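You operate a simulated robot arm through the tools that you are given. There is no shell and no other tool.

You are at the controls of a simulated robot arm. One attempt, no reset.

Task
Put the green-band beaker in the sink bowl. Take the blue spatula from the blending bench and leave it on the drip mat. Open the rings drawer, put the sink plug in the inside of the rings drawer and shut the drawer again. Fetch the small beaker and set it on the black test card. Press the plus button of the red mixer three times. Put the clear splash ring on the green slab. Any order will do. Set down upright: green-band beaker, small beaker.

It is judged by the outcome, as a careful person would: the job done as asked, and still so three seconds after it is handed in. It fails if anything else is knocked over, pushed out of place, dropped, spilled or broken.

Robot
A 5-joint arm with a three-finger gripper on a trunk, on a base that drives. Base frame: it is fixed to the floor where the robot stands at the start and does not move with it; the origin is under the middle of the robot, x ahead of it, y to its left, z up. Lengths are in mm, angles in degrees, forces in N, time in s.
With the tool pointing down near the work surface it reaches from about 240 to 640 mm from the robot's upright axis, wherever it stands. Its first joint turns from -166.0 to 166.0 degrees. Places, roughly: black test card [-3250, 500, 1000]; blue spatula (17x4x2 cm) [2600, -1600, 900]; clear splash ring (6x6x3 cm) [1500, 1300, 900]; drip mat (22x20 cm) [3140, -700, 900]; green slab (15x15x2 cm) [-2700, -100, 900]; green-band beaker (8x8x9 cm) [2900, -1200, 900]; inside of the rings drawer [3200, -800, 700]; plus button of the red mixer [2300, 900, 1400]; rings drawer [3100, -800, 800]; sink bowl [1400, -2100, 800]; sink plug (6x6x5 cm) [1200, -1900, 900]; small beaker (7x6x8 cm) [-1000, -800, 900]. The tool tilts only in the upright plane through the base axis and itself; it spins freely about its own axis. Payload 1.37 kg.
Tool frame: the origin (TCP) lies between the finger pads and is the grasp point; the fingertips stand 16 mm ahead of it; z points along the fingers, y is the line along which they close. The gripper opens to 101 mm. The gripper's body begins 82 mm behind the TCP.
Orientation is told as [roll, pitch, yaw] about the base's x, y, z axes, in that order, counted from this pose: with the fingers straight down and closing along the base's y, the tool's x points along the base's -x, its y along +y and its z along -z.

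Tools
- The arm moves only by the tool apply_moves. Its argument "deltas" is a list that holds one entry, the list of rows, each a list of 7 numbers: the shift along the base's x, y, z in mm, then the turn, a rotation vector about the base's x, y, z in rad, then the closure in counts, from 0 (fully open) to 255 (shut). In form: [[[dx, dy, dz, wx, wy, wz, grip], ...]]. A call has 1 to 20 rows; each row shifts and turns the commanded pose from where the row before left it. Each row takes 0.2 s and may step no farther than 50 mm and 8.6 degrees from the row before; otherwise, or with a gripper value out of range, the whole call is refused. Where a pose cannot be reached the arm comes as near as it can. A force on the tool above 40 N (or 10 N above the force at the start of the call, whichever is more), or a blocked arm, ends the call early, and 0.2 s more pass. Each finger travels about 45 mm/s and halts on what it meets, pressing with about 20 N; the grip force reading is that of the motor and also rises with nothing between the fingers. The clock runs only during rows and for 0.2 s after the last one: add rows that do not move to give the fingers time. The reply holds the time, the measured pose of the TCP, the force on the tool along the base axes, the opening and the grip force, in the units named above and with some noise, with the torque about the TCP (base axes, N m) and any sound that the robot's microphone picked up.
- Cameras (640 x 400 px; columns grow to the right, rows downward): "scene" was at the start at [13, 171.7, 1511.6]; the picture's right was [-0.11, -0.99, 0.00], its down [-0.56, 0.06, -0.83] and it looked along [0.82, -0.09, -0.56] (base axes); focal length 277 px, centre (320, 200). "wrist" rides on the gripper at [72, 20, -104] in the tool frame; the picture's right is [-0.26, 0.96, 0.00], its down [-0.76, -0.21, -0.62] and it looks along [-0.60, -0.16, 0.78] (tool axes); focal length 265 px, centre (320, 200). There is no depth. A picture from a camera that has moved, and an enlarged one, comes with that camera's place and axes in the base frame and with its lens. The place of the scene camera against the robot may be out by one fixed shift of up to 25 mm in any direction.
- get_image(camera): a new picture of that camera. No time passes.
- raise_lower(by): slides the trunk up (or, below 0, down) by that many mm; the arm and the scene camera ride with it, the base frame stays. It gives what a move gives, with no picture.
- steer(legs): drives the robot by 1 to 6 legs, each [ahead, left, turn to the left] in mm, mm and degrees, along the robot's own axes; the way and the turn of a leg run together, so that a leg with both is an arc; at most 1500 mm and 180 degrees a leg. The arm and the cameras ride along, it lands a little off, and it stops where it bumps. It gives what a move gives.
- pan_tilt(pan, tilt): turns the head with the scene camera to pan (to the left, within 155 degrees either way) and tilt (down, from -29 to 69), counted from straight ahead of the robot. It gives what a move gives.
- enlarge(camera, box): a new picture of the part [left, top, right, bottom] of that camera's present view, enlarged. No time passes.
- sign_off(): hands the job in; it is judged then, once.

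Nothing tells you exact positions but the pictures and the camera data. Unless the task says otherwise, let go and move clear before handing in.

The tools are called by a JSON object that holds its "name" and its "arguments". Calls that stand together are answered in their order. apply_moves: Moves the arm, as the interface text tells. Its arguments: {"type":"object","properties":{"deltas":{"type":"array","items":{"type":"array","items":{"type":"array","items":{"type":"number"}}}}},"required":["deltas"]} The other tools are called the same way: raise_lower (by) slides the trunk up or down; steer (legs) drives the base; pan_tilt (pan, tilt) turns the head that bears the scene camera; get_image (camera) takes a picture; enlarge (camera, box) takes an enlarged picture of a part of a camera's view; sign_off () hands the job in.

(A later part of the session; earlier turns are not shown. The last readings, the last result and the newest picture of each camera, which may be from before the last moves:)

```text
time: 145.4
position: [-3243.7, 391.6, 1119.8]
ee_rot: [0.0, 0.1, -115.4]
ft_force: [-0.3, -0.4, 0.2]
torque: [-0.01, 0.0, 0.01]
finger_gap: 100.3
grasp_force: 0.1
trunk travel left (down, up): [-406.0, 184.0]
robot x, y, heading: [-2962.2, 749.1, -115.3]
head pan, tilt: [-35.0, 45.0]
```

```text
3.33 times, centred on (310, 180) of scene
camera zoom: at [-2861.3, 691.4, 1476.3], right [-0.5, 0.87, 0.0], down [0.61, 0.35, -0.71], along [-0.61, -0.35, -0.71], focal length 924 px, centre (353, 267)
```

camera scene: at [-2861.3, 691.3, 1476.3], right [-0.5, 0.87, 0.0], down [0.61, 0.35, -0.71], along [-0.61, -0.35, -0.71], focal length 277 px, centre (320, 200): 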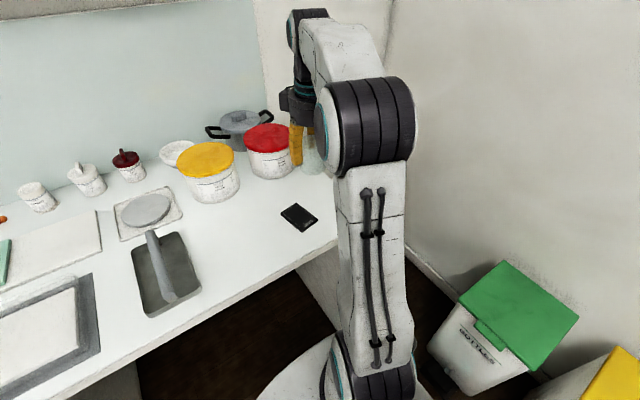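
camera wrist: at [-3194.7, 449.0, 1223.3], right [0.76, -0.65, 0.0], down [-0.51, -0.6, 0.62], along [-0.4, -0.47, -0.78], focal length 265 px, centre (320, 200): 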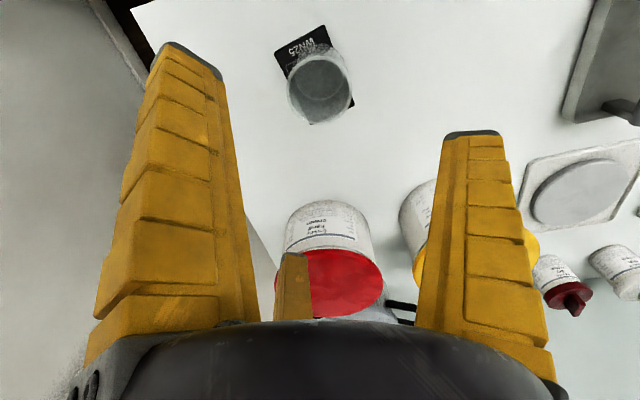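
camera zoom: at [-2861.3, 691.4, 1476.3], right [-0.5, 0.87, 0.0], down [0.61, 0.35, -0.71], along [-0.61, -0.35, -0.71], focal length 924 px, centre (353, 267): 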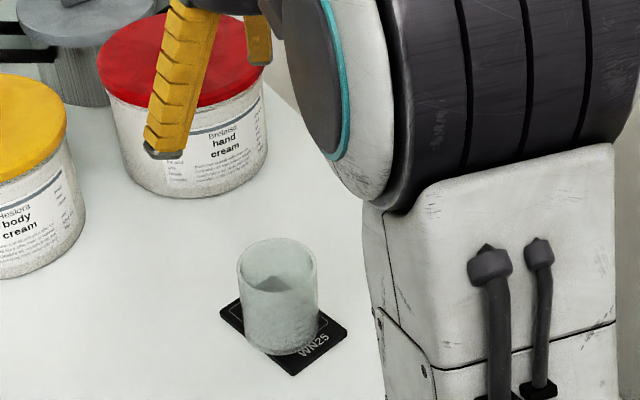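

Both the ring and the small beaker are placed. Next I'll drive to the far bench to open the rings drawer.

{"name": "steer", "arguments": {"legs": [[-900, 0, 0], [0, 0, 90], [1400, 95, 0], [1400, 95, 0], [1400, 95, 0], [600, 0, 0]]}}

{"name": "pan_tilt", "arguments": {"pan": 0, "tilt": 30}}

{"name": "get_image", "arguments": {"camera": "scene"}}

```text
time: 176.6
position: [2140.2, -708.9, 1119.7]
ee_rot: [0.0, 0.1, -27.8]
ft_force: [0.4, 0.0, 0.1]
torque: [-0.02, 0.01, 0.01]
finger_gap: 100.9
grasp_force: 0.0
trunk travel left (down, up): [-406.0, 184.0]
robot x, y, heading: [1797.4, -411.4, -27.9]
head pan, tilt: [-35.0, 45.0]
```

```text
time: 177.6
position: [2140.1, -707.9, 1120.0]
ee_rot: [0.1, -0.1, -27.8]
ft_force: [-0.3, -0.4, -0.3]
torque: [0.02, -0.01, 0.02]
finger_gap: 100.6
grasp_force: 0.1
trunk travel left (down, up): [-406.0, 184.0]
robot x, y, heading: [1794.8, -409.2, -27.7]
head pan, tilt: [0.0, 30.0]
```

```text
taken
camera scene: at [1892.4, -263.9, 1498.9], right [-0.47, -0.88, 0.0], down [-0.44, 0.23, -0.87], along [0.77, -0.4, -0.5], focal length 277 px, centre (320, 200)
```

scene: 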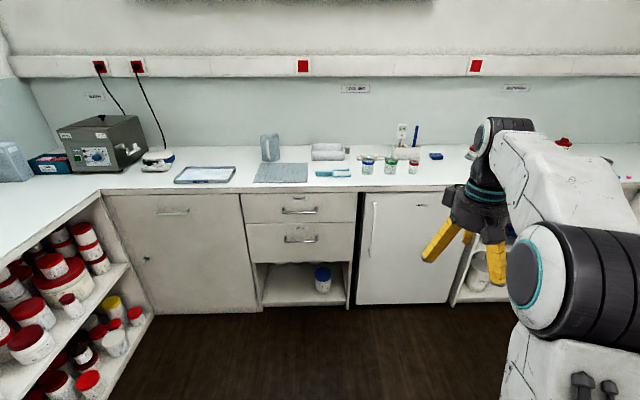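

The drawer handle is near u 2945, v 603, z about 785. I'll square up to the bench, drive closer in line with the handle, and lower the trunk.

{"name": "steer", "arguments": {"legs": [[0, 0, 2.5], [450, 206, 0]]}}

{"name": "raise_lower", "arguments": {"by": -220}}

{"name": "pan_tilt", "arguments": {"pan": 0, "tilt": 30}}

{"name": "get_image", "arguments": {"camera": "scene"}}

```text
time: 180.9
position: [2650.2, -704.5, 1120.9]
ee_rot: [0.0, 0.1, -25.6]
ft_force: [0.4, 0.0, -0.3]
torque: [-0.02, 0.05, -0.01]
finger_gap: 100.8
grasp_force: 0.2
trunk travel left (down, up): [-406.0, 184.0]
robot x, y, heading: [2299.0, -423.7, -25.7]
head pan, tilt: [0.0, 30.0]
```

```text
time: 183.3
position: [2649.8, -703.0, 900.1]
ee_rot: [0.0, 0.0, -25.5]
ft_force: [1.2, -0.7, -0.1]
torque: [0.01, 0.02, 0.0]
finger_gap: 100.7
grasp_force: 0.0
trunk travel left (down, up): [-186.0, 404.0]
robot x, y, heading: [2296.5, -419.7, -25.8]
head pan, tilt: [0.0, 30.0]
```

```text
time: 183.9
position: [2650.2, -703.7, 900.2]
ee_rot: [0.0, 0.0, -25.5]
ft_force: [0.1, 0.1, -0.2]
torque: [0.0, 0.0, 0.01]
finger_gap: 100.7
grasp_force: 0.1
trunk travel left (down, up): [-186.0, 404.0]
robot x, y, heading: [2297.2, -418.9, -25.5]
head pan, tilt: [0.0, 30.0]
```

```text
taken
camera scene: at [2384.8, -268.6, 1278.9], right [-0.43, -0.9, 0.0], down [-0.45, 0.22, -0.87], along [0.78, -0.37, -0.5], focal length 277 px, centre (320, 200)
```

scene: 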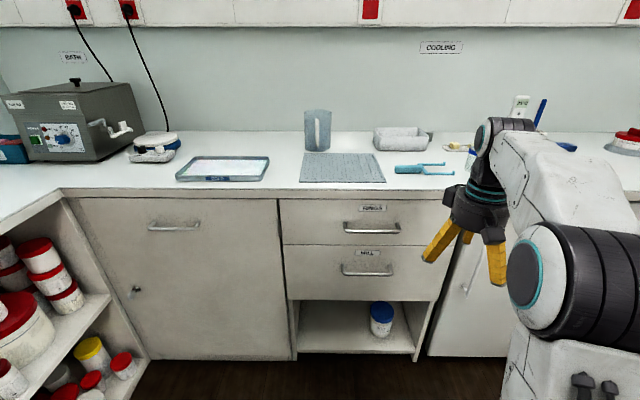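

The handle is straight ahead of me: about u 2950, v 602, z 778. I'll bring the tool straight ahead and tilt it to horizontal, then spin it so the fingers close vertically.

{"name": "apply_moves", "arguments": {"deltas": [[[33, 23, 0, 0, 0, 0, 0], [33, 23, 0, 0, 0, 0, 0], [33, 22, 0, 0, 0, 0, 0], [0, 0, 0, -0.0617, -0.1288, 0, 0], [0, 0, 0, -0.0617, -0.1288, 0, 0], [0, 0, 0, -0.0617, -0.1288, 0, 0], [0, 0, 0, -0.0617, -0.1288, 0, 0], [0, 0, 0, -0.0617, -0.1288, 0, 0], [0, 0, 0, -0.0617, -0.1288, 0, 0], [0, 0, 0, -0.0617, -0.1288, 0, 0], [0, 0, 0, -0.0617, -0.1288, 0, 0], [0, 0, 0, -0.0617, -0.1288, 0, 0], [0, 0, 0, -0.0617, -0.1288, 0, 0], [0, 0, 0, -0.0617, -0.1288, 0, 0], [0, 0, 0, 0, 0, 0, 0]]]}}

{"name": "get_image", "arguments": {"camera": "scene"}}

{"name": "get_image", "arguments": {"camera": "wrist"}}

```text
time: 187.1
position: [2759.7, -641.7, 908.0]
ee_rot: [-94.3, -89.9, 68.5]
ft_force: [0.1, 0.1, 0.5]
torque: [0.0, -0.02, 0.02]
finger_gap: 100.9
grasp_force: 0.1
out of reach, approached as far as the arm can: row 14
trunk travel left (down, up): [-186.0, 404.0]
robot x, y, heading: [2299.8, -418.5, -25.6]
head pan, tilt: [0.0, 30.0]
```

```text
taken
camera scene: at [2385.0, -268.7, 1278.9], right [-0.43, -0.9, 0.0], down [-0.45, 0.22, -0.87], along [0.78, -0.37, -0.5], focal length 277 px, centre (320, 200)
```

scene: 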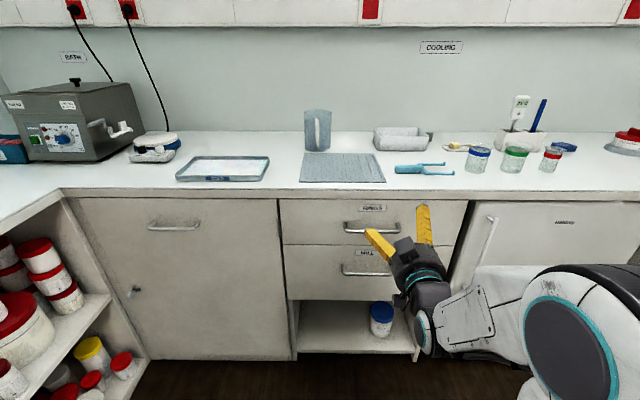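

```text
taken
camera wrist: at [2673.0, -578.1, 833.6], right [0.42, 0.87, 0.26], down [-0.65, 0.08, 0.76], along [0.64, -0.49, 0.6], focal length 265 px, centre (320, 200)
```

wrist: 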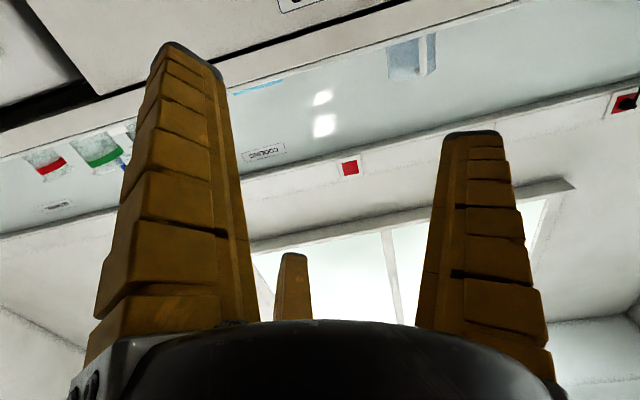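

The tool is horizontal and straight ahead. Now I'll spin it a quarter turn so the fingers close up-down.

{"name": "apply_moves", "arguments": {"deltas": [[[0, 0, 0, 0.1288, -0.0617, 0, 0], [0, 0, 0, 0.1288, -0.0617, 0, 0], [0, 0, 0, 0.1288, -0.0617, 0, 0], [0, 0, 0, 0.1288, -0.0617, 0, 0], [0, 0, 0, 0.1288, -0.0617, 0, 0], [0, 0, 0, 0.1288, -0.0617, 0, 0], [0, 0, 0, 0.1288, -0.0617, 0, 0], [0, 0, 0, 0.1288, -0.0617, 0, 0], [0, 0, 0, 0.1288, -0.0617, 0, 0], [0, 0, 0, 0.1288, -0.0617, 0, 0], [0, 0, 0, 0.1288, -0.0617, 0, 0], [0, 0, 0, 0, 0, 0, 0]]]}}

{"name": "get_image", "arguments": {"camera": "wrist"}}

{"name": "get_image", "arguments": {"camera": "scene"}}

```text
time: 189.7
position: [2759.2, -643.2, 906.4]
ee_rot: [90.0, 0.1, -115.8]
ft_force: [-0.1, -0.8, 0.4]
torque: [0.01, -0.04, 0.02]
finger_gap: 100.5
grasp_force: 0.1
trunk travel left (down, up): [-186.0, 404.0]
robot x, y, heading: [2294.0, -418.1, -25.6]
head pan, tilt: [0.0, 30.0]
```

```text
taken
camera wrist: at [2695.6, -531.5, 925.5], right [-0.11, -0.24, 0.96], down [-0.89, -0.41, -0.21], along [0.45, -0.88, -0.16], focal length 265 px, centre (320, 200)
```

wrist: 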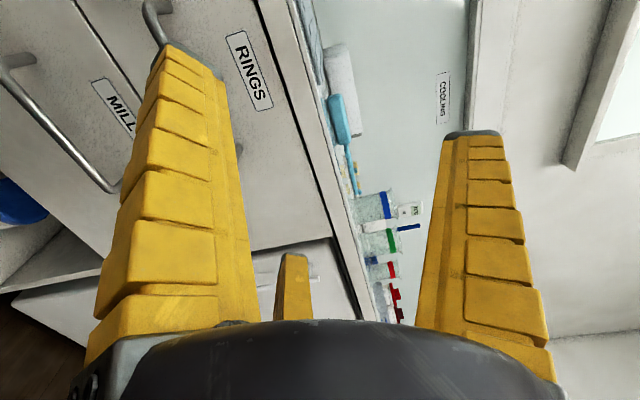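

```text
taken
camera scene: at [2384.8, -268.6, 1278.9], right [-0.43, -0.9, 0.0], down [-0.45, 0.22, -0.87], along [0.78, -0.37, -0.5], focal length 277 px, centre (320, 200)
```

scene: 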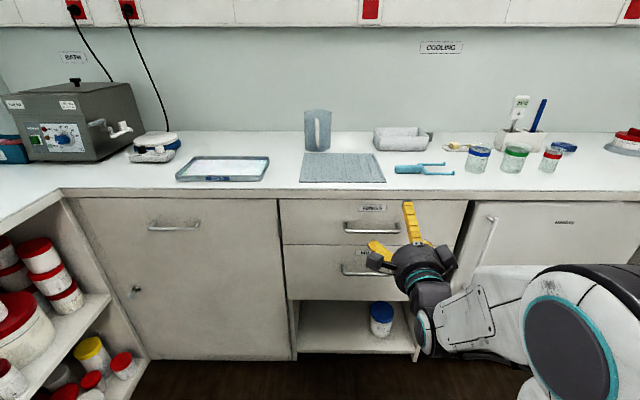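

Now lower the trunk so the TCP matches the handle's height, and look.

{"name": "raise_lower", "arguments": {"by": -126}}

{"name": "get_image", "arguments": {"camera": "wrist"}}

{"name": "get_image", "arguments": {"camera": "scene"}}

```text
time: 191.2
position: [2759.6, -641.3, 781.6]
ee_rot: [89.9, -0.1, -115.6]
ft_force: [0.0, 0.5, 0.2]
torque: [-0.01, -0.01, -0.01]
finger_gap: 100.5
grasp_force: 0.1
trunk travel left (down, up): [-60.0, 530.0]
robot x, y, heading: [2299.3, -420.2, -25.7]
head pan, tilt: [0.0, 30.0]
```

```text
taken
camera wrist: at [2695.6, -531.4, 799.4], right [-0.11, -0.24, 0.96], down [-0.89, -0.41, -0.21], along [0.45, -0.88, -0.16], focal length 265 px, centre (320, 200)
```

wrist: 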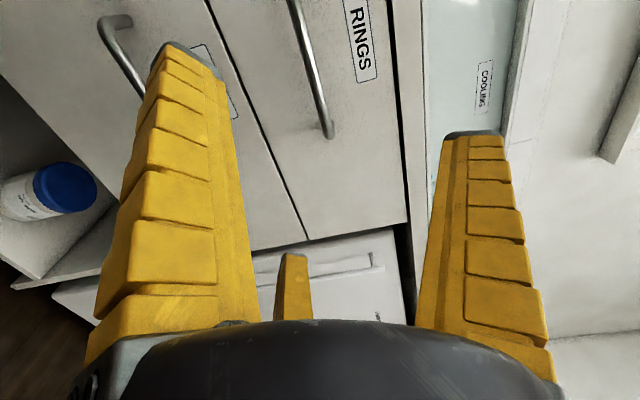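

```text
taken
camera scene: at [2384.8, -268.6, 1152.9], right [-0.43, -0.9, 0.0], down [-0.45, 0.22, -0.87], along [0.78, -0.37, -0.5], focal length 277 px, centre (320, 200)
```

scene: 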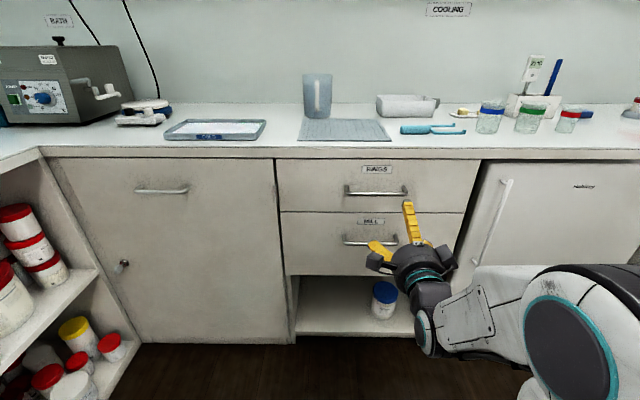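

The handle bar lies on my approach line (z about 779). I'll drive ahead 110 mm and look again.

{"name": "steer", "arguments": {"legs": [[110, 0, 0.3]]}}

{"name": "get_image", "arguments": {"camera": "wrist"}}

{"name": "enlarge", "arguments": {"camera": "scene", "box": [300, 130, 480, 270]}}

```text
time: 192.4
position: [2859.5, -689.8, 781.7]
ee_rot: [90.0, -0.1, -115.6]
ft_force: [-0.6, -0.8, 0.7]
torque: [0.0, -0.01, 0.0]
finger_gap: 100.6
grasp_force: 0.0
trunk travel left (down, up): [-60.0, 530.0]
robot x, y, heading: [2398.4, -464.5, -25.3]
head pan, tilt: [0.0, 30.0]
```

```text
taken
camera wrist: at [2795.9, -577.9, 799.4], right [-0.11, -0.24, 0.96], down [-0.89, -0.42, -0.21], along [0.45, -0.88, -0.16], focal length 265 px, centre (320, 200)
```

wrist: 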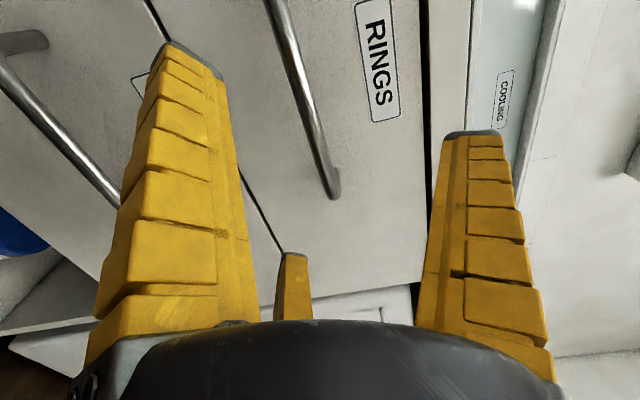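

```text
2.86 times, centred on (390, 200) of scene
camera zoom: at [2484.3, -315.9, 1152.9], right [-0.43, -0.9, 0.0], down [-0.45, 0.21, -0.87], along [0.78, -0.37, -0.5], focal length 792 px, centre (120, 200)
```

zoom: 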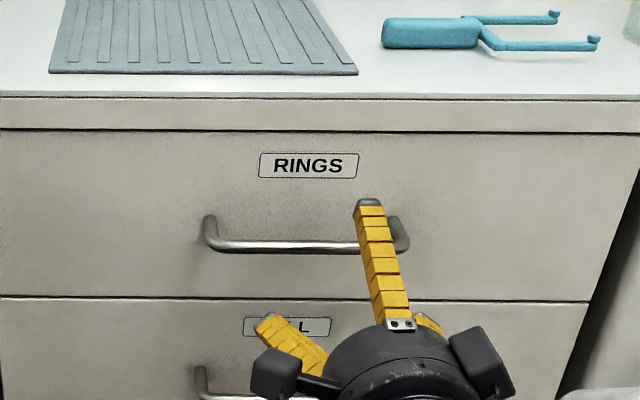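

The bar is 71 mm ahead, about 3 mm below the TCP, and its middle is about 25 mm to my left. I'll shift the base a bit and reach forward with the arm.

{"name": "steer", "arguments": {"legs": [[30, 24, 0]]}}

{"name": "apply_moves", "arguments": {"deltas": [[[9, -4.3, -3, 0, 0, 0, 0], [9, -4.3, 0, 0, 0, 0, 0], [9, -4.3, 0, 0, 0, 0, 0], [5, -2.4, 0, 0, 0, 0, 0], [0, 0, 0, 0, 0, 0, 0]]]}}

{"name": "get_image", "arguments": {"camera": "wrist"}}

{"name": "enlarge", "arguments": {"camera": "scene", "box": [300, 130, 480, 270]}}

```text
time: 193.3
position: [2897.7, -678.2, 780.8]
ee_rot: [89.9, -0.1, -115.5]
ft_force: [0.6, 0.4, 0.0]
torque: [-0.02, 0.01, 0.0]
finger_gap: 100.4
grasp_force: 0.1
trunk travel left (down, up): [-60.0, 530.0]
robot x, y, heading: [2434.7, -458.7, -25.3]
head pan, tilt: [0.0, 30.0]
```

```text
time: 194.5
position: [2930.2, -694.7, 778.9]
ee_rot: [90.0, -0.1, -115.5]
ft_force: [-0.2, 0.0, 0.1]
torque: [0.01, 0.01, -0.01]
finger_gap: 100.8
grasp_force: 0.1
trunk travel left (down, up): [-60.0, 530.0]
robot x, y, heading: [2432.9, -455.7, -25.3]
head pan, tilt: [0.0, 30.0]
```

```text
taken
camera wrist: at [2865.9, -583.7, 796.2], right [-0.11, -0.24, 0.96], down [-0.89, -0.42, -0.21], along [0.45, -0.88, -0.16], focal length 265 px, centre (320, 200)
```

wrist: 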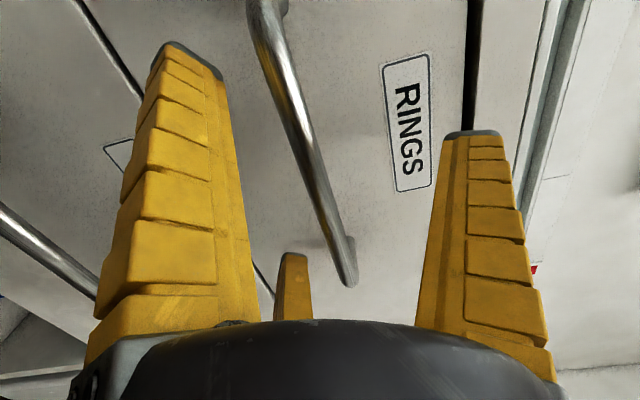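

```text
2.86 times, centred on (390, 200) of scene
camera zoom: at [2521.9, -306.7, 1152.9], right [-0.43, -0.9, 0.0], down [-0.45, 0.21, -0.87], along [0.78, -0.37, -0.5], focal length 792 px, centre (120, 200)
```

zoom: 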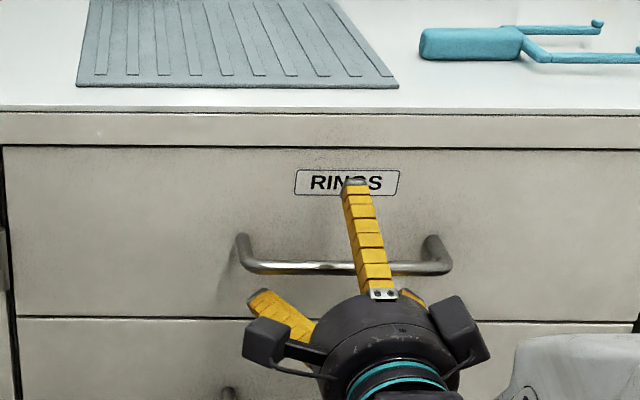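

The bar is between the fingers. Closing on it.

{"name": "apply_moves", "arguments": {"deltas": [[[2, -1, 0, 0, 0, 0, 255], [0, 0, 0, 0, 0, 0, 255], [0, 0, 0, 0, 0, 0, 255], [0, 0, 0, 0, 0, 0, 255], [0, 0, 0, 0, 0, 0, 255], [0, 0, 0, 0, 0, 0, 255], [0, 0, 0, 0, 0, 0, 255], [0, 0, 0, 0, 0, 0, 255]]]}}

{"name": "get_image", "arguments": {"camera": "wrist"}}

```text
time: 196.3
position: [2932.3, -696.0, 772.4]
ee_rot: [89.2, -0.1, -115.4]
ft_force: [1.1, -0.7, -24.2]
torque: [0.0, -0.02, 0.0]
finger_gap: 15.1
grasp_force: 27.8
trunk travel left (down, up): [-60.0, 530.0]
robot x, y, heading: [2434.3, -462.1, -25.5]
head pan, tilt: [0.0, 30.0]
```

```text
taken
camera wrist: at [2868.6, -585.0, 792.3], right [-0.1, -0.24, 0.96], down [-0.89, -0.42, -0.2], along [0.45, -0.88, -0.17], focal length 265 px, centre (320, 200)
```

wrist: 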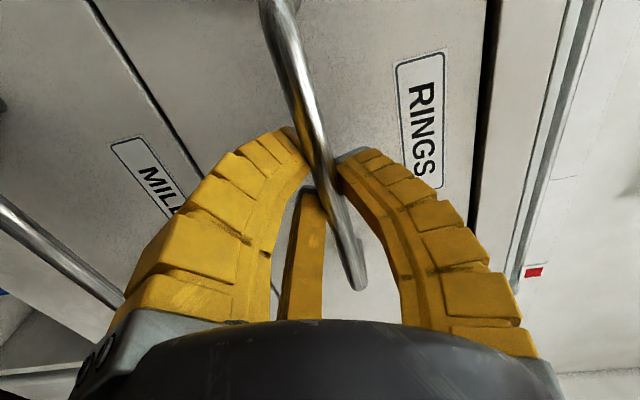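

Gripped; the bar sits about 6 mm lower than expected, so I'll relieve that vertical strain before pulling.

{"name": "apply_moves", "arguments": {"deltas": [[[0, 0, -3, 0, 0, 0, 255], [0, 0, -3, 0, 0, 0, 255], [0, 0, 0, 0, 0, 0, 255]]]}}

```text
time: 197.1
position: [2930.8, -693.7, 773.7]
ee_rot: [90.2, -0.1, -115.5]
ft_force: [3.5, 2.3, -6.2]
torque: [0.01, -0.04, 0.07]
finger_gap: 14.7
grasp_force: 27.5
trunk travel left (down, up): [-60.0, 530.0]
robot x, y, heading: [2434.4, -460.2, -25.1]
head pan, tilt: [0.0, 30.0]
```

Now pull: a short backward drive first, to see that the drawer follows.

{"name": "steer", "arguments": {"legs": [[-60, 0, 0]]}}

{"name": "get_image", "arguments": {"camera": "scene"}}

{"name": "get_image", "arguments": {"camera": "wrist"}}

```text
time: 198.1
position: [2877.2, -668.4, 772.5]
ee_rot: [90.2, -0.1, -115.3]
ft_force: [4.9, 10.9, 0.2]
torque: [0.05, -0.03, 0.09]
finger_gap: 14.6
grasp_force: 27.8
trunk travel left (down, up): [-60.0, 530.0]
robot x, y, heading: [2377.8, -430.1, -25.3]
head pan, tilt: [0.0, 30.0]
```

```text
taken
camera scene: at [2468.0, -279.9, 1152.8], right [-0.43, -0.9, 0.0], down [-0.45, 0.21, -0.87], along [0.78, -0.37, -0.5], focal length 277 px, centre (320, 200)
```

scene: 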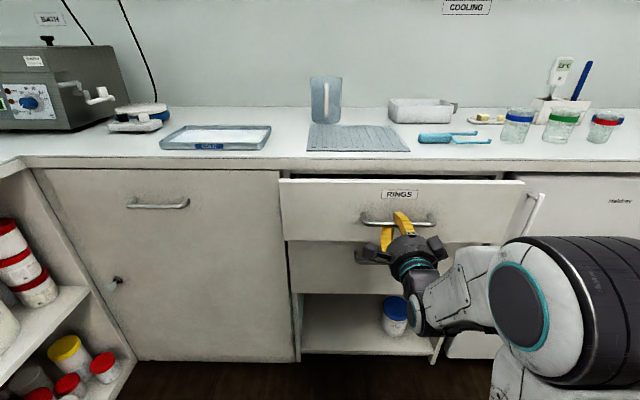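

```text
taken
camera wrist: at [2813.2, -557.7, 790.3], right [-0.12, -0.24, 0.96], down [-0.88, -0.42, -0.21], along [0.45, -0.88, -0.16], focal length 265 px, centre (320, 200)
```

wrist: 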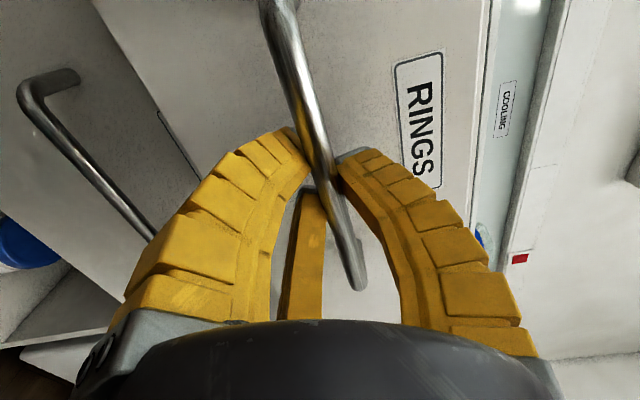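

The drawer follows. Pulling further.

{"name": "steer", "arguments": {"legs": [[-130, 0, 0]]}}

{"name": "get_image", "arguments": {"camera": "scene"}}

```text
time: 199.3
position: [2762.5, -610.3, 772.7]
ee_rot: [90.2, -0.1, -115.2]
ft_force: [7.2, 14.9, 0.3]
torque: [0.03, -0.03, 0.07]
finger_gap: 14.3
grasp_force: 28.2
trunk travel left (down, up): [-60.0, 530.0]
robot x, y, heading: [2266.8, -377.0, -25.4]
head pan, tilt: [0.0, 30.0]
```

```text
taken
camera scene: at [2351.5, -224.2, 1152.7], right [-0.43, -0.9, 0.0], down [-0.45, 0.21, -0.87], along [0.78, -0.37, -0.5], focal length 277 px, centre (320, 200)
```

scene: 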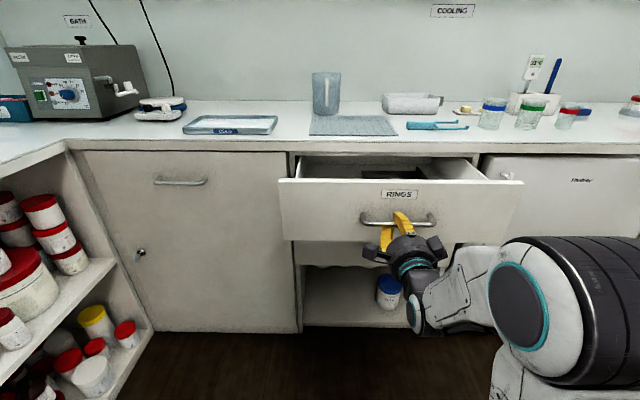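

{"name": "steer", "arguments": {"legs": [[-60, 0, 0]]}}

{"name": "get_image", "arguments": {"camera": "scene"}}

```text
time: 200.3
position: [2709.4, -585.0, 771.6]
ee_rot: [90.1, -0.1, -115.1]
ft_force: [8.4, 16.9, 0.7]
torque: [-0.04, 0.03, 0.09]
finger_gap: 14.2
grasp_force: 27.7
trunk travel left (down, up): [-60.0, 530.0]
robot x, y, heading: [2208.9, -352.4, -24.9]
head pan, tilt: [0.0, 30.0]
```

```text
taken
camera scene: at [2297.7, -198.4, 1152.6], right [-0.43, -0.9, 0.0], down [-0.45, 0.21, -0.87], along [0.78, -0.37, -0.5], focal length 277 px, centre (320, 200)
```

scene: 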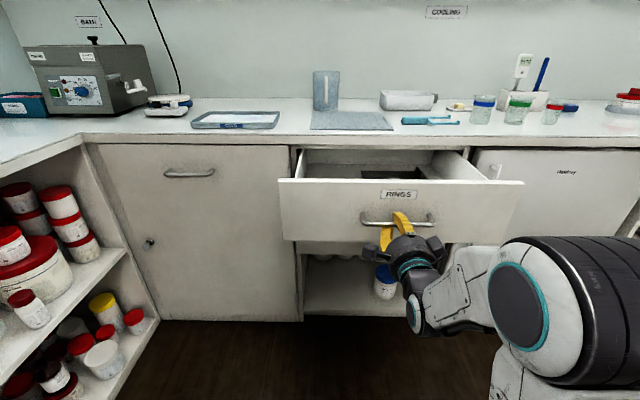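

The drawer is open about 247 mm. I'll let go of the handle, back away and look into the drawer.

{"name": "apply_moves", "arguments": {"deltas": [[[0, 0, 0, 0, 0, 0, 100], [0, 0, 0, 0, 0, 0, 0], [0, 0, 0, 0, 0, 0, 0], [0, 0, 0, 0, 0, 0, 0], [0, 0, 0, 0, 0, 0, 0], [0, 0, 0, 0, 0, 0, 0], [0, 0, 0, 0, 0, 0, 0]]]}}

{"name": "steer", "arguments": {"legs": [[-150, 0, 0]]}}

{"name": "raise_lower", "arguments": {"by": 350}}

{"name": "pan_tilt", "arguments": {"pan": -5, "tilt": 35}}

{"name": "get_image", "arguments": {"camera": "scene"}}

{"name": "enlarge", "arguments": {"camera": "scene", "box": [260, 80, 460, 210]}}

```text
time: 201.9
position: [2707.8, -585.6, 771.8]
ee_rot: [90.2, 0.0, -115.1]
ft_force: [0.6, -0.5, -0.8]
torque: [0.0, -0.01, -0.02]
finger_gap: 100.9
grasp_force: 0.0
trunk travel left (down, up): [-60.0, 530.0]
robot x, y, heading: [2205.9, -351.1, -25.2]
head pan, tilt: [0.0, 30.0]
```

```text
time: 203.3
position: [2572.2, -522.3, 773.0]
ee_rot: [90.2, 0.0, -115.1]
ft_force: [-0.6, 0.5, 1.3]
torque: [-0.01, 0.0, -0.02]
finger_gap: 100.9
grasp_force: 0.0
trunk travel left (down, up): [-60.0, 530.0]
robot x, y, heading: [2076.4, -286.5, -25.3]
head pan, tilt: [0.0, 30.0]
```

```text
time: 206.7
position: [2572.4, -521.9, 1123.1]
ee_rot: [90.2, 0.0, -115.1]
ft_force: [-0.2, 0.2, 0.2]
torque: [0.01, 0.0, 0.01]
finger_gap: 100.4
grasp_force: 0.0
trunk travel left (down, up): [-410.0, 180.0]
robot x, y, heading: [2075.1, -286.8, -25.1]
head pan, tilt: [0.0, 30.0]
```

```text
time: 207.3
position: [2572.3, -522.1, 1122.7]
ee_rot: [90.2, 0.0, -115.1]
ft_force: [0.1, 0.6, 0.9]
torque: [0.03, 0.01, 0.02]
finger_gap: 100.5
grasp_force: 0.1
trunk travel left (down, up): [-410.0, 180.0]
robot x, y, heading: [2076.9, -288.4, -25.3]
head pan, tilt: [-5.0, 35.0]
```

```text
taken
camera scene: at [2155.7, -141.8, 1495.1], right [-0.5, -0.86, 0.0], down [-0.5, 0.29, -0.82], along [0.71, -0.41, -0.57], focal length 277 px, centre (320, 200)
```

scene: 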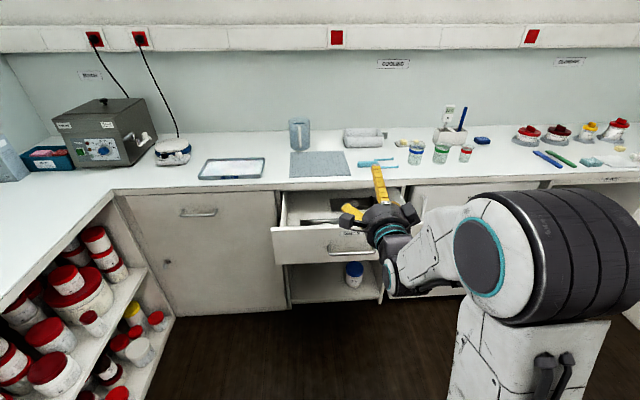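

```text
3.08 times, centred on (360, 145) of scene
camera zoom: at [2155.7, -141.8, 1495.1], right [-0.5, -0.86, 0.0], down [-0.5, 0.29, -0.82], along [0.71, -0.41, -0.57], focal length 853 px, centre (197, 369)
```

zoom: 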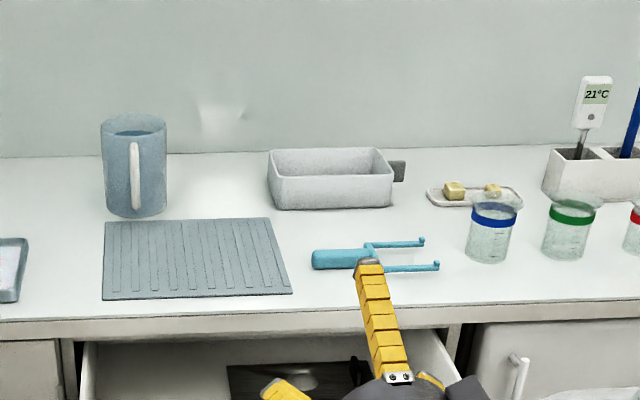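

The drawer stands open; inside is a dark item toward the back. The three beakers have blue, green and red bands. Now I'll fold the tool back to pointing down and head for the sink plug.

{"name": "apply_moves", "arguments": {"deltas": [[[-9, 4, 0, 0.061, 0.1291, 0, 0], [-9, 4, 0, 0.061, 0.1291, 0, 0], [-9, 4, 0, 0.061, 0.1291, 0, 0], [-9, 4, 0, 0.061, 0.1291, 0, 0], [-9, 4, 0, 0.061, 0.1291, 0, 0], [-9, 4, 0, 0.061, 0.1291, 0, 0], [-9, 4, 0, 0.061, 0.1291, 0, 0], [-9, 4, 0, 0.061, 0.1291, 0, 0], [-9, 4, 0, 0.061, 0.1291, 0, 0], [-9, 4, 0, 0.061, 0.1291, 0, 0], [-9, 4, 0, 0.061, 0.1291, 0, 0], [0, 0, 0, 0, 0, 0, 0]]]}}

{"name": "apply_moves", "arguments": {"deltas": [[[0, 0, 0, 0, 0, 0.1428, 0], [0, 0, 0, 0, 0, 0.1428, 0], [0, 0, 0, 0, 0, 0.1428, 0], [0, 0, 0, 0, 0, 0.1428, 0], [0, 0, 0, 0, 0, 0.1428, 0], [0, 0, 0, 0, 0, 0.1428, 0], [0, 0, 0, 0, 0, 0.1428, 0], [0, 0, 0, 0, 0, 0.1428, 0], [0, 0, 0, 0, 0, 0.1428, 0], [0, 0, 0, 0, 0, 0.1428, 0], [0, 0, 0, 0, 0, 0.1428, 0], [0, 0, 0, 0, 0, 0, 0]]]}}

```text
time: 209.9
position: [2473.6, -477.6, 1123.5]
ee_rot: [0.0, 0.0, -115.3]
ft_force: [-0.6, -0.1, -0.6]
torque: [-0.01, 0.01, 0.04]
finger_gap: 100.4
grasp_force: 0.0
trunk travel left (down, up): [-410.0, 180.0]
robot x, y, heading: [2074.9, -288.0, -25.3]
head pan, tilt: [-5.0, 35.0]
```

```text
time: 212.6
position: [2474.0, -476.8, 1122.2]
ee_rot: [0.0, 0.2, -25.2]
ft_force: [0.3, -0.4, -0.3]
torque: [-0.02, 0.03, 0.01]
finger_gap: 100.7
grasp_force: 0.1
trunk travel left (down, up): [-410.0, 180.0]
robot x, y, heading: [2073.9, -288.5, -25.2]
head pan, tilt: [-5.0, 35.0]
```

{"name": "steer", "arguments": {"legs": [[0, 0, -90], [900, -100, 0]]}}

{"name": "pan_tilt", "arguments": {"pan": 0, "tilt": 35}}

{"name": "get_image", "arguments": {"camera": "scene"}}

```text
time: 221.1
position: [1449.8, -1474.0, 1122.3]
ee_rot: [0.0, 0.2, -113.4]
ft_force: [-0.5, 0.1, 0.4]
torque: [-0.01, -0.03, 0.02]
finger_gap: 100.7
grasp_force: 0.1
trunk travel left (down, up): [-410.0, 180.0]
robot x, y, heading: [1627.9, -1068.2, -113.3]
head pan, tilt: [-5.0, 35.0]
```

```text
time: 221.7
position: [1447.7, -1472.5, 1121.1]
ee_rot: [0.0, 0.2, -113.4]
ft_force: [-0.7, -0.5, -0.1]
torque: [-0.01, 0.01, 0.0]
finger_gap: 100.5
grasp_force: 0.0
trunk travel left (down, up): [-410.0, 180.0]
robot x, y, heading: [1622.6, -1064.7, -113.4]
head pan, tilt: [0.0, 35.0]
```

```text
taken
camera scene: at [1759.9, -1156.0, 1495.1], right [-0.92, 0.4, 0.0], down [0.23, 0.53, -0.82], along [-0.32, -0.75, -0.57], focal length 277 px, centre (320, 200)
```

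scene: 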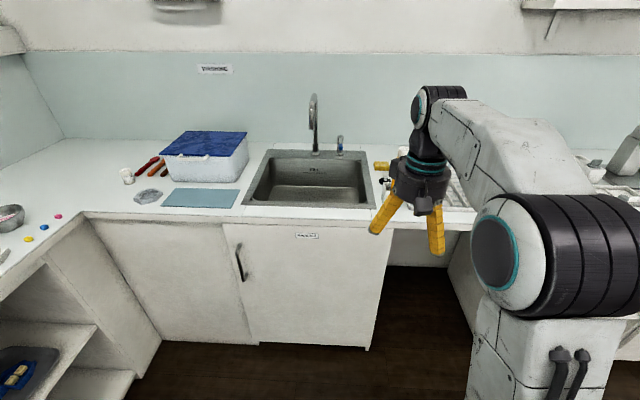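

The sink is straight ahead; the plug should be by the drying rack, near my gripper in the view. I'll square up and look closer.

{"name": "steer", "arguments": {"legs": [[0, 0, -1.9]]}}

{"name": "enlarge", "arguments": {"camera": "scene", "box": [230, 130, 490, 270]}}

{"name": "get_image", "arguments": {"camera": "wrist"}}

```text
time: 222.5
position: [1434.8, -1466.7, 1120.8]
ee_rot: [-0.1, 0.2, -115.3]
ft_force: [0.9, 0.5, -0.1]
torque: [-0.04, 0.01, 0.04]
finger_gap: 100.7
grasp_force: 0.1
trunk travel left (down, up): [-410.0, 180.0]
robot x, y, heading: [1624.9, -1064.6, -115.1]
head pan, tilt: [0.0, 35.0]
```

```text
2.46 times, centred on (360, 200) of scene
camera zoom: at [1756.5, -1161.0, 1495.1], right [-0.9, 0.43, 0.0], down [0.24, 0.52, -0.82], along [-0.35, -0.74, -0.57], focal length 683 px, centre (222, 200)
```

zoom: 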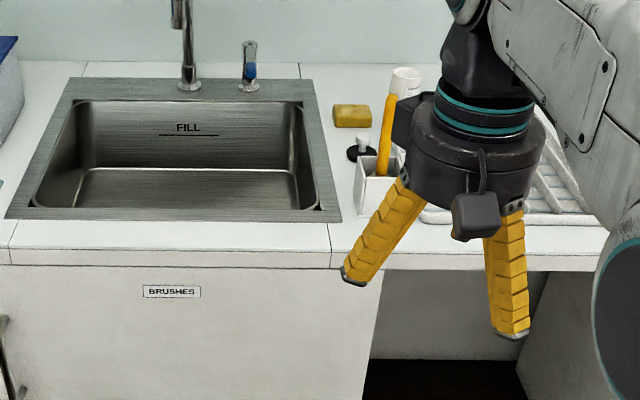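

```text
taken
camera wrist: at [1482.6, -1410.0, 1224.9], right [0.76, -0.65, 0.0], down [-0.51, -0.6, 0.62], along [-0.4, -0.47, -0.79], focal length 265 px, centre (320, 200)
```

wrist: 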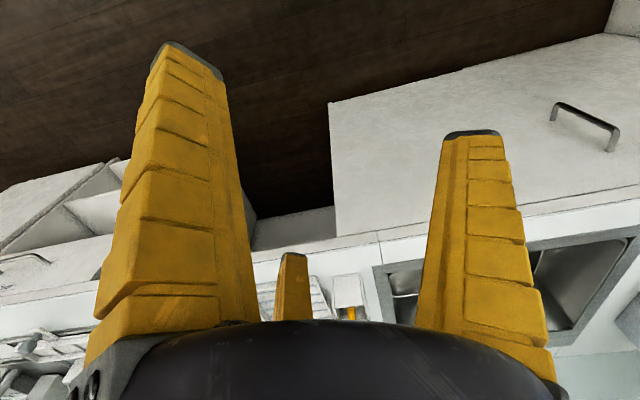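

The plug is the black disc with a pale knob behind the white brush holder, at about (1126, -1932). The room axis is nearer -26.5°, so I'll turn a touch more and drive up.

{"name": "steer", "arguments": {"legs": [[0, 0, -1.2], [400, -55, 0]]}}

{"name": "pan_tilt", "arguments": {"pan": 0, "tilt": 48}}

{"name": "get_image", "arguments": {"camera": "scene"}}

{"name": "get_image", "arguments": {"camera": "wrist"}}

```text
time: 225.3
position: [1202.0, -1797.8, 1122.7]
ee_rot: [0.0, 0.2, -116.3]
ft_force: [-0.3, 0.2, 0.4]
torque: [0.01, -0.02, -0.03]
finger_gap: 100.7
grasp_force: 0.0
trunk travel left (down, up): [-410.0, 180.0]
robot x, y, heading: [1397.1, -1402.7, -116.3]
head pan, tilt: [0.0, 35.0]
```

```text
time: 226.1
position: [1202.6, -1797.2, 1122.1]
ee_rot: [0.0, 0.2, -116.3]
ft_force: [-0.5, -0.4, 0.8]
torque: [0.0, 0.01, -0.03]
finger_gap: 100.6
grasp_force: 0.0
trunk travel left (down, up): [-410.0, 180.0]
robot x, y, heading: [1397.4, -1400.3, -116.1]
head pan, tilt: [0.0, 48.0]
```

```text
taken
camera scene: at [1532.7, -1489.3, 1476.2], right [-0.9, 0.44, 0.0], down [0.33, 0.67, -0.67], along [-0.3, -0.6, -0.74], focal length 277 px, centre (320, 200)
```

scene: 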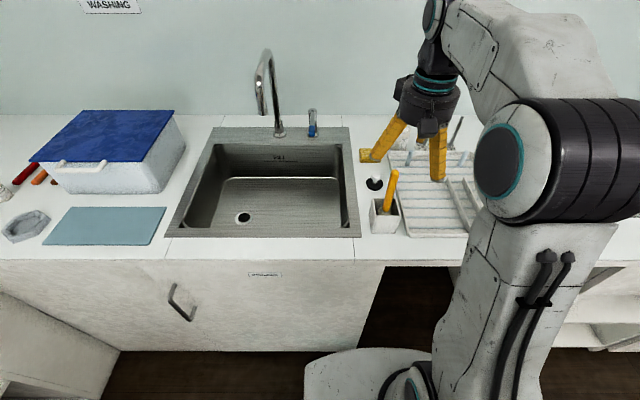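

```text
taken
camera wrist: at [1250.5, -1741.4, 1224.9], right [0.75, -0.66, 0.0], down [-0.52, -0.59, 0.62], along [-0.41, -0.46, -0.79], focal length 265 px, centre (320, 200)
```

wrist: 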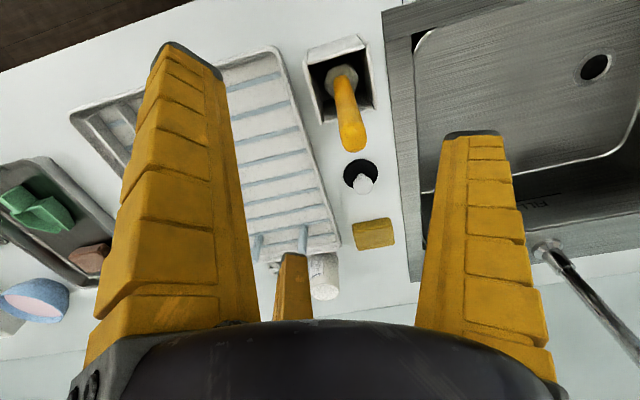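

The plug is about 138 mm further and 20 mm left, at (1160, -1930). A brush handle stands up close to my path, so I'll rise 70 mm first, spin the hand a quarter turn so its camera faces the sink, and move above the plug.

{"name": "raise_lower", "arguments": {"by": 70}}

{"name": "apply_moves", "arguments": {"deltas": [[[0, 0, 0, 0, 0, -0.1428, 0], [0, 0, 0, 0, 0, -0.1428, 0], [0, 0, 0, 0, 0, -0.1428, 0], [0, 0, 0, 0, 0, -0.1428, 0], [0, 0, 0, 0, 0, -0.1428, 0], [0, 0, 0, 0, 0, -0.1428, 0], [0, 0, 0, 0, 0, -0.1428, 0], [0, 0, 0, 0, 0, -0.1428, 0], [0, 0, 0, 0, 0, -0.1428, 110], [0, 0, 0, 0, 0, -0.1428, 110], [0, 0, 0, 0, 0, -0.1428, 110], [-14, -44, 0, 0, 0, 0, 110], [-14, -44, 0, 0, 0, 0, 110], [-14, -44, 0, 0, 0, 0, 110], [0, 0, 0, 0, 0, 0, 110]]]}}

{"name": "get_image", "arguments": {"camera": "wrist"}}

{"name": "get_image", "arguments": {"camera": "scene"}}

```text
time: 227.2
position: [1202.9, -1797.7, 1191.8]
ee_rot: [0.0, 0.2, -116.3]
ft_force: [-0.1, 0.2, -0.5]
torque: [0.0, 0.06, 0.01]
finger_gap: 100.6
grasp_force: 0.0
trunk travel left (down, up): [-480.0, 110.0]
robot x, y, heading: [1399.6, -1396.1, -116.3]
head pan, tilt: [0.0, 48.0]
```

```text
time: 230.4
position: [1168.7, -1916.3, 1180.5]
ee_rot: [-0.1, 0.0, 153.7]
ft_force: [0.4, -1.1, 0.1]
torque: [0.03, -0.01, -0.01]
finger_gap: 60.9
grasp_force: 2.7
out of reach, approached as far as the arm can: row 14
trunk travel left (down, up): [-480.0, 110.0]
robot x, y, heading: [1397.5, -1401.8, -116.4]
head pan, tilt: [0.0, 48.0]
```

```text
taken
camera wrist: at [1222.7, -1965.4, 1283.2], right [-0.66, -0.75, 0.0], down [-0.59, 0.52, 0.62], along [-0.46, 0.41, -0.78], focal length 265 px, centre (320, 200)
```

wrist: 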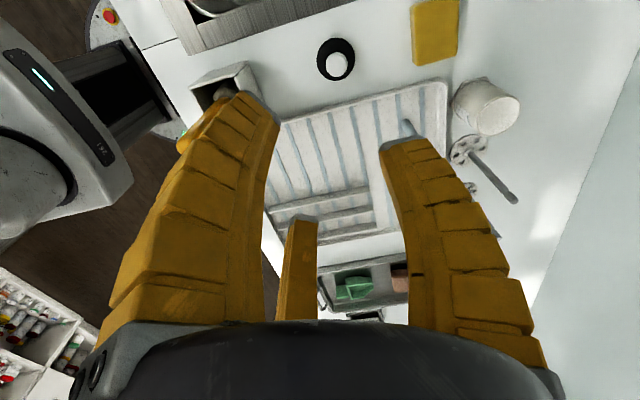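

```text
taken
camera scene: at [1532.1, -1490.7, 1546.0], right [-0.9, 0.44, 0.0], down [0.33, 0.67, -0.67], along [-0.3, -0.6, -0.74], focal length 277 px, centre (320, 200)
```

scene: 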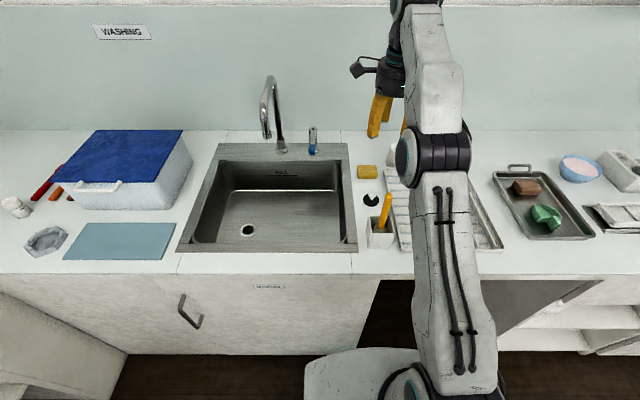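

The plug is at (1160, -1934), but the arm is near full stretch. I'll drive 50 mm closer, lower the trunk and bring the TCP back over the plug.

{"name": "steer", "arguments": {"legs": [[48, 0, 0]]}}

{"name": "raise_lower", "arguments": {"by": -90}}

{"name": "apply_moves", "arguments": {"deltas": [[[0, 0, -15, 0, 0, 0, 110], [2, 5, -15, 0, 0, 0, 110], [3, 6, -10, 0, 0, 0, 110], [0, 0, 0, 0, 0, 0, 110]]]}}

{"name": "get_image", "arguments": {"camera": "wrist"}}

```text
time: 231.3
position: [1146.6, -1959.7, 1180.8]
ee_rot: [0.0, -0.1, 153.7]
ft_force: [-0.3, -0.7, -0.9]
torque: [0.05, -0.01, -0.01]
finger_gap: 61.1
grasp_force: 2.8
trunk travel left (down, up): [-480.0, 110.0]
robot x, y, heading: [1373.4, -1443.8, -116.1]
head pan, tilt: [0.0, 48.0]
```

```text
time: 232.5
position: [1146.9, -1957.7, 1091.2]
ee_rot: [0.1, -0.1, 153.7]
ft_force: [-0.1, 0.6, -0.7]
torque: [0.0, -0.03, 0.0]
finger_gap: 61.0
grasp_force: 2.7
trunk travel left (down, up): [-389.0, 200.0]
robot x, y, heading: [1380.2, -1442.3, -116.0]
head pan, tilt: [0.0, 48.0]
```

```text
time: 233.5
position: [1153.3, -1947.4, 1051.4]
ee_rot: [0.1, 0.1, 153.7]
ft_force: [0.2, -0.1, 0.6]
torque: [-0.01, -0.01, 0.04]
finger_gap: 60.7
grasp_force: 2.3
trunk travel left (down, up): [-389.0, 200.0]
robot x, y, heading: [1377.6, -1444.4, -115.9]
head pan, tilt: [0.0, 48.0]
```

```text
taken
camera wrist: at [1207.9, -1995.9, 1154.0], right [-0.66, -0.75, 0.0], down [-0.59, 0.52, 0.62], along [-0.46, 0.41, -0.78], focal length 265 px, centre (320, 200)
```

wrist: 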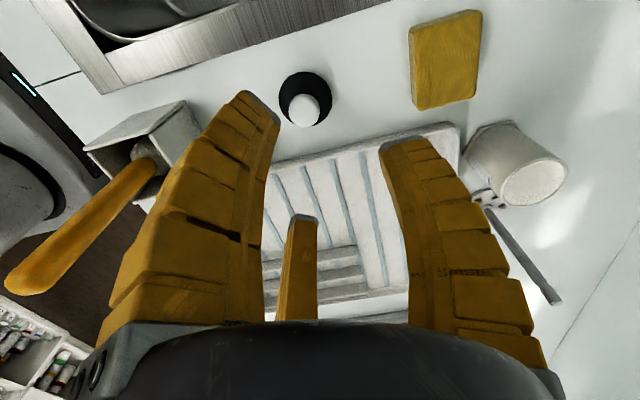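

I see the plug, its white knob slightly toward me. I'll centre over it and descend to grip the knob.

{"name": "apply_moves", "arguments": {"deltas": [[[3, 6, -25, 0, 0, 0, 110], [3, 6, -25, 0, 0, 0, 110], [0, 0, -25, 0, 0, 0, 110], [0, 0, 0, 0, 0, 0, 110]]]}}

{"name": "get_image", "arguments": {"camera": "wrist"}}

{"name": "enlarge", "arguments": {"camera": "scene", "box": [320, 100, 460, 220]}}

```text
time: 234.5
position: [1159.2, -1934.2, 976.6]
ee_rot: [0.1, -0.1, 153.7]
ft_force: [-0.3, 0.2, 0.6]
torque: [0.0, 0.01, -0.02]
finger_gap: 60.9
grasp_force: 2.4
trunk travel left (down, up): [-389.0, 200.0]
robot x, y, heading: [1377.4, -1445.2, -116.1]
head pan, tilt: [0.0, 48.0]
```

```text
taken
camera wrist: at [1214.2, -1983.5, 1079.1], right [-0.66, -0.75, 0.0], down [-0.59, 0.52, 0.62], along [-0.46, 0.41, -0.78], focal length 265 px, centre (320, 200)
```

wrist: 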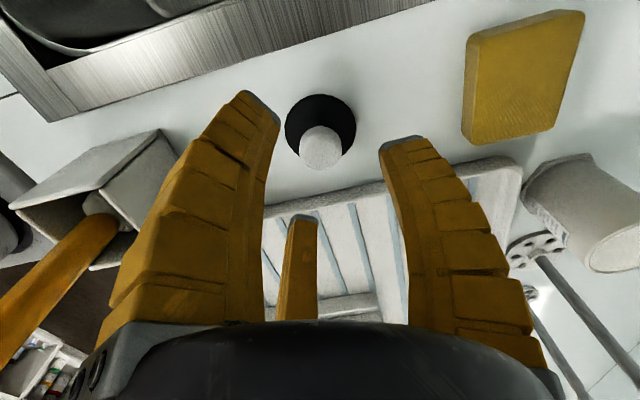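

```text
3.33 times, centred on (390, 160) of scene
camera zoom: at [1511.6, -1532.2, 1456.1], right [-0.9, 0.44, 0.0], down [0.33, 0.67, -0.67], along [-0.3, -0.6, -0.74], focal length 924 px, centre (87, 333)
```

zoom: 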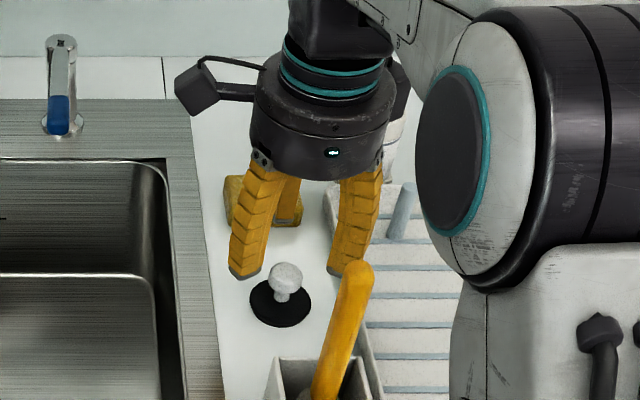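

Well centred over the knob. Descending and closing.

{"name": "apply_moves", "arguments": {"deltas": [[[1.5, -1, -20, 0, 0, 0, 110], [1.5, -1, -18, 0, 0, 0, 110], [0, 0, 0, 0, 0, 0, 110], [0, 0, 0, 0, 0, 0, 220], [0, 0, 0, 0, 0, 0, 220], [0, 0, 0, 0, 0, 0, 220], [0, 0, 0, 0, 0, 0, 220], [0, 0, 0, 0, 0, 0, 220]]]}}

{"name": "get_image", "arguments": {"camera": "wrist"}}

```text
time: 236.3
position: [1161.8, -1936.2, 939.4]
ee_rot: [0.1, 0.0, 153.7]
ft_force: [-0.3, 1.1, 5.4]
torque: [0.0, -0.01, 0.02]
finger_gap: 23.5
grasp_force: 20.5
trunk travel left (down, up): [-389.0, 200.0]
robot x, y, heading: [1372.2, -1446.3, -116.1]
head pan, tilt: [0.0, 48.0]
```

```text
taken
camera wrist: at [1217.2, -1985.3, 1041.7], right [-0.66, -0.75, 0.0], down [-0.59, 0.52, 0.62], along [-0.46, 0.41, -0.78], focal length 265 px, centre (320, 200)
```

wrist: 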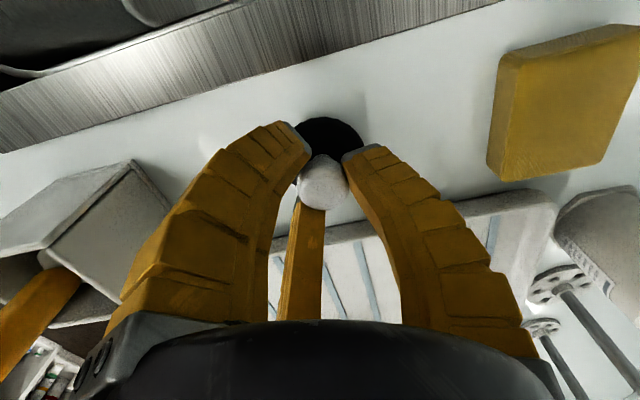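

Gripped the knob. Lifting well above the brush before backing out.

{"name": "apply_moves", "arguments": {"deltas": [[[0, 0, 15, 0, 0, 0, 220], [0, 0, 30, 0, 0, 0, 220], [0, 0, 35, 0, 0, 0, 220], [0, 0, 0, 0, 0, 0, 220]]]}}

{"name": "raise_lower", "arguments": {"by": 170}}

{"name": "get_image", "arguments": {"camera": "wrist"}}

{"name": "get_image", "arguments": {"camera": "scene"}}

```text
time: 237.3
position: [1161.8, -1936.3, 1017.3]
ee_rot: [0.1, -0.1, 153.7]
ft_force: [-0.8, -0.4, -0.5]
torque: [0.01, 0.0, -0.01]
finger_gap: 20.8
grasp_force: 20.6
trunk travel left (down, up): [-389.0, 200.0]
robot x, y, heading: [1376.2, -1444.8, -116.4]
head pan, tilt: [0.0, 48.0]
```

```text
time: 239.3
position: [1160.6, -1936.1, 1187.7]
ee_rot: [0.0, -0.1, 153.7]
ft_force: [-0.4, -0.9, 0.4]
torque: [0.0, 0.05, 0.03]
finger_gap: 20.6
grasp_force: 19.9
trunk travel left (down, up): [-560.0, 30.0]
robot x, y, heading: [1376.1, -1445.3, -116.2]
head pan, tilt: [0.0, 48.0]
```

```text
taken
camera wrist: at [1216.5, -1985.6, 1290.3], right [-0.66, -0.75, 0.0], down [-0.59, 0.52, 0.62], along [-0.46, 0.41, -0.78], focal length 265 px, centre (320, 200)
```

wrist: 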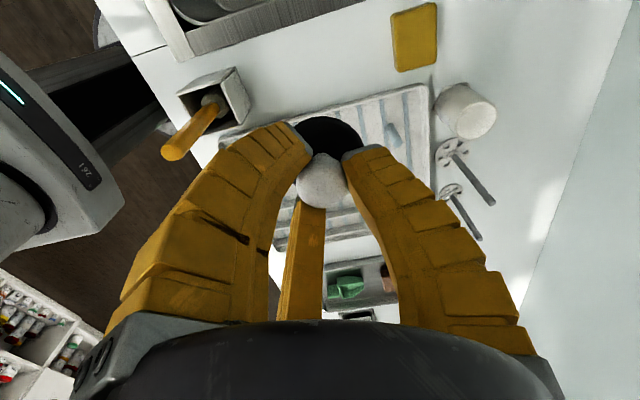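

```text
taken
camera scene: at [1511.7, -1532.2, 1626.1], right [-0.9, 0.44, 0.0], down [0.33, 0.67, -0.67], along [-0.3, -0.6, -0.74], focal length 277 px, centre (320, 200)
```

scene: 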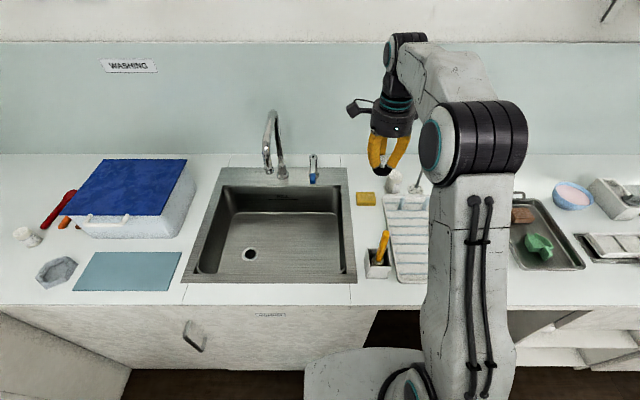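

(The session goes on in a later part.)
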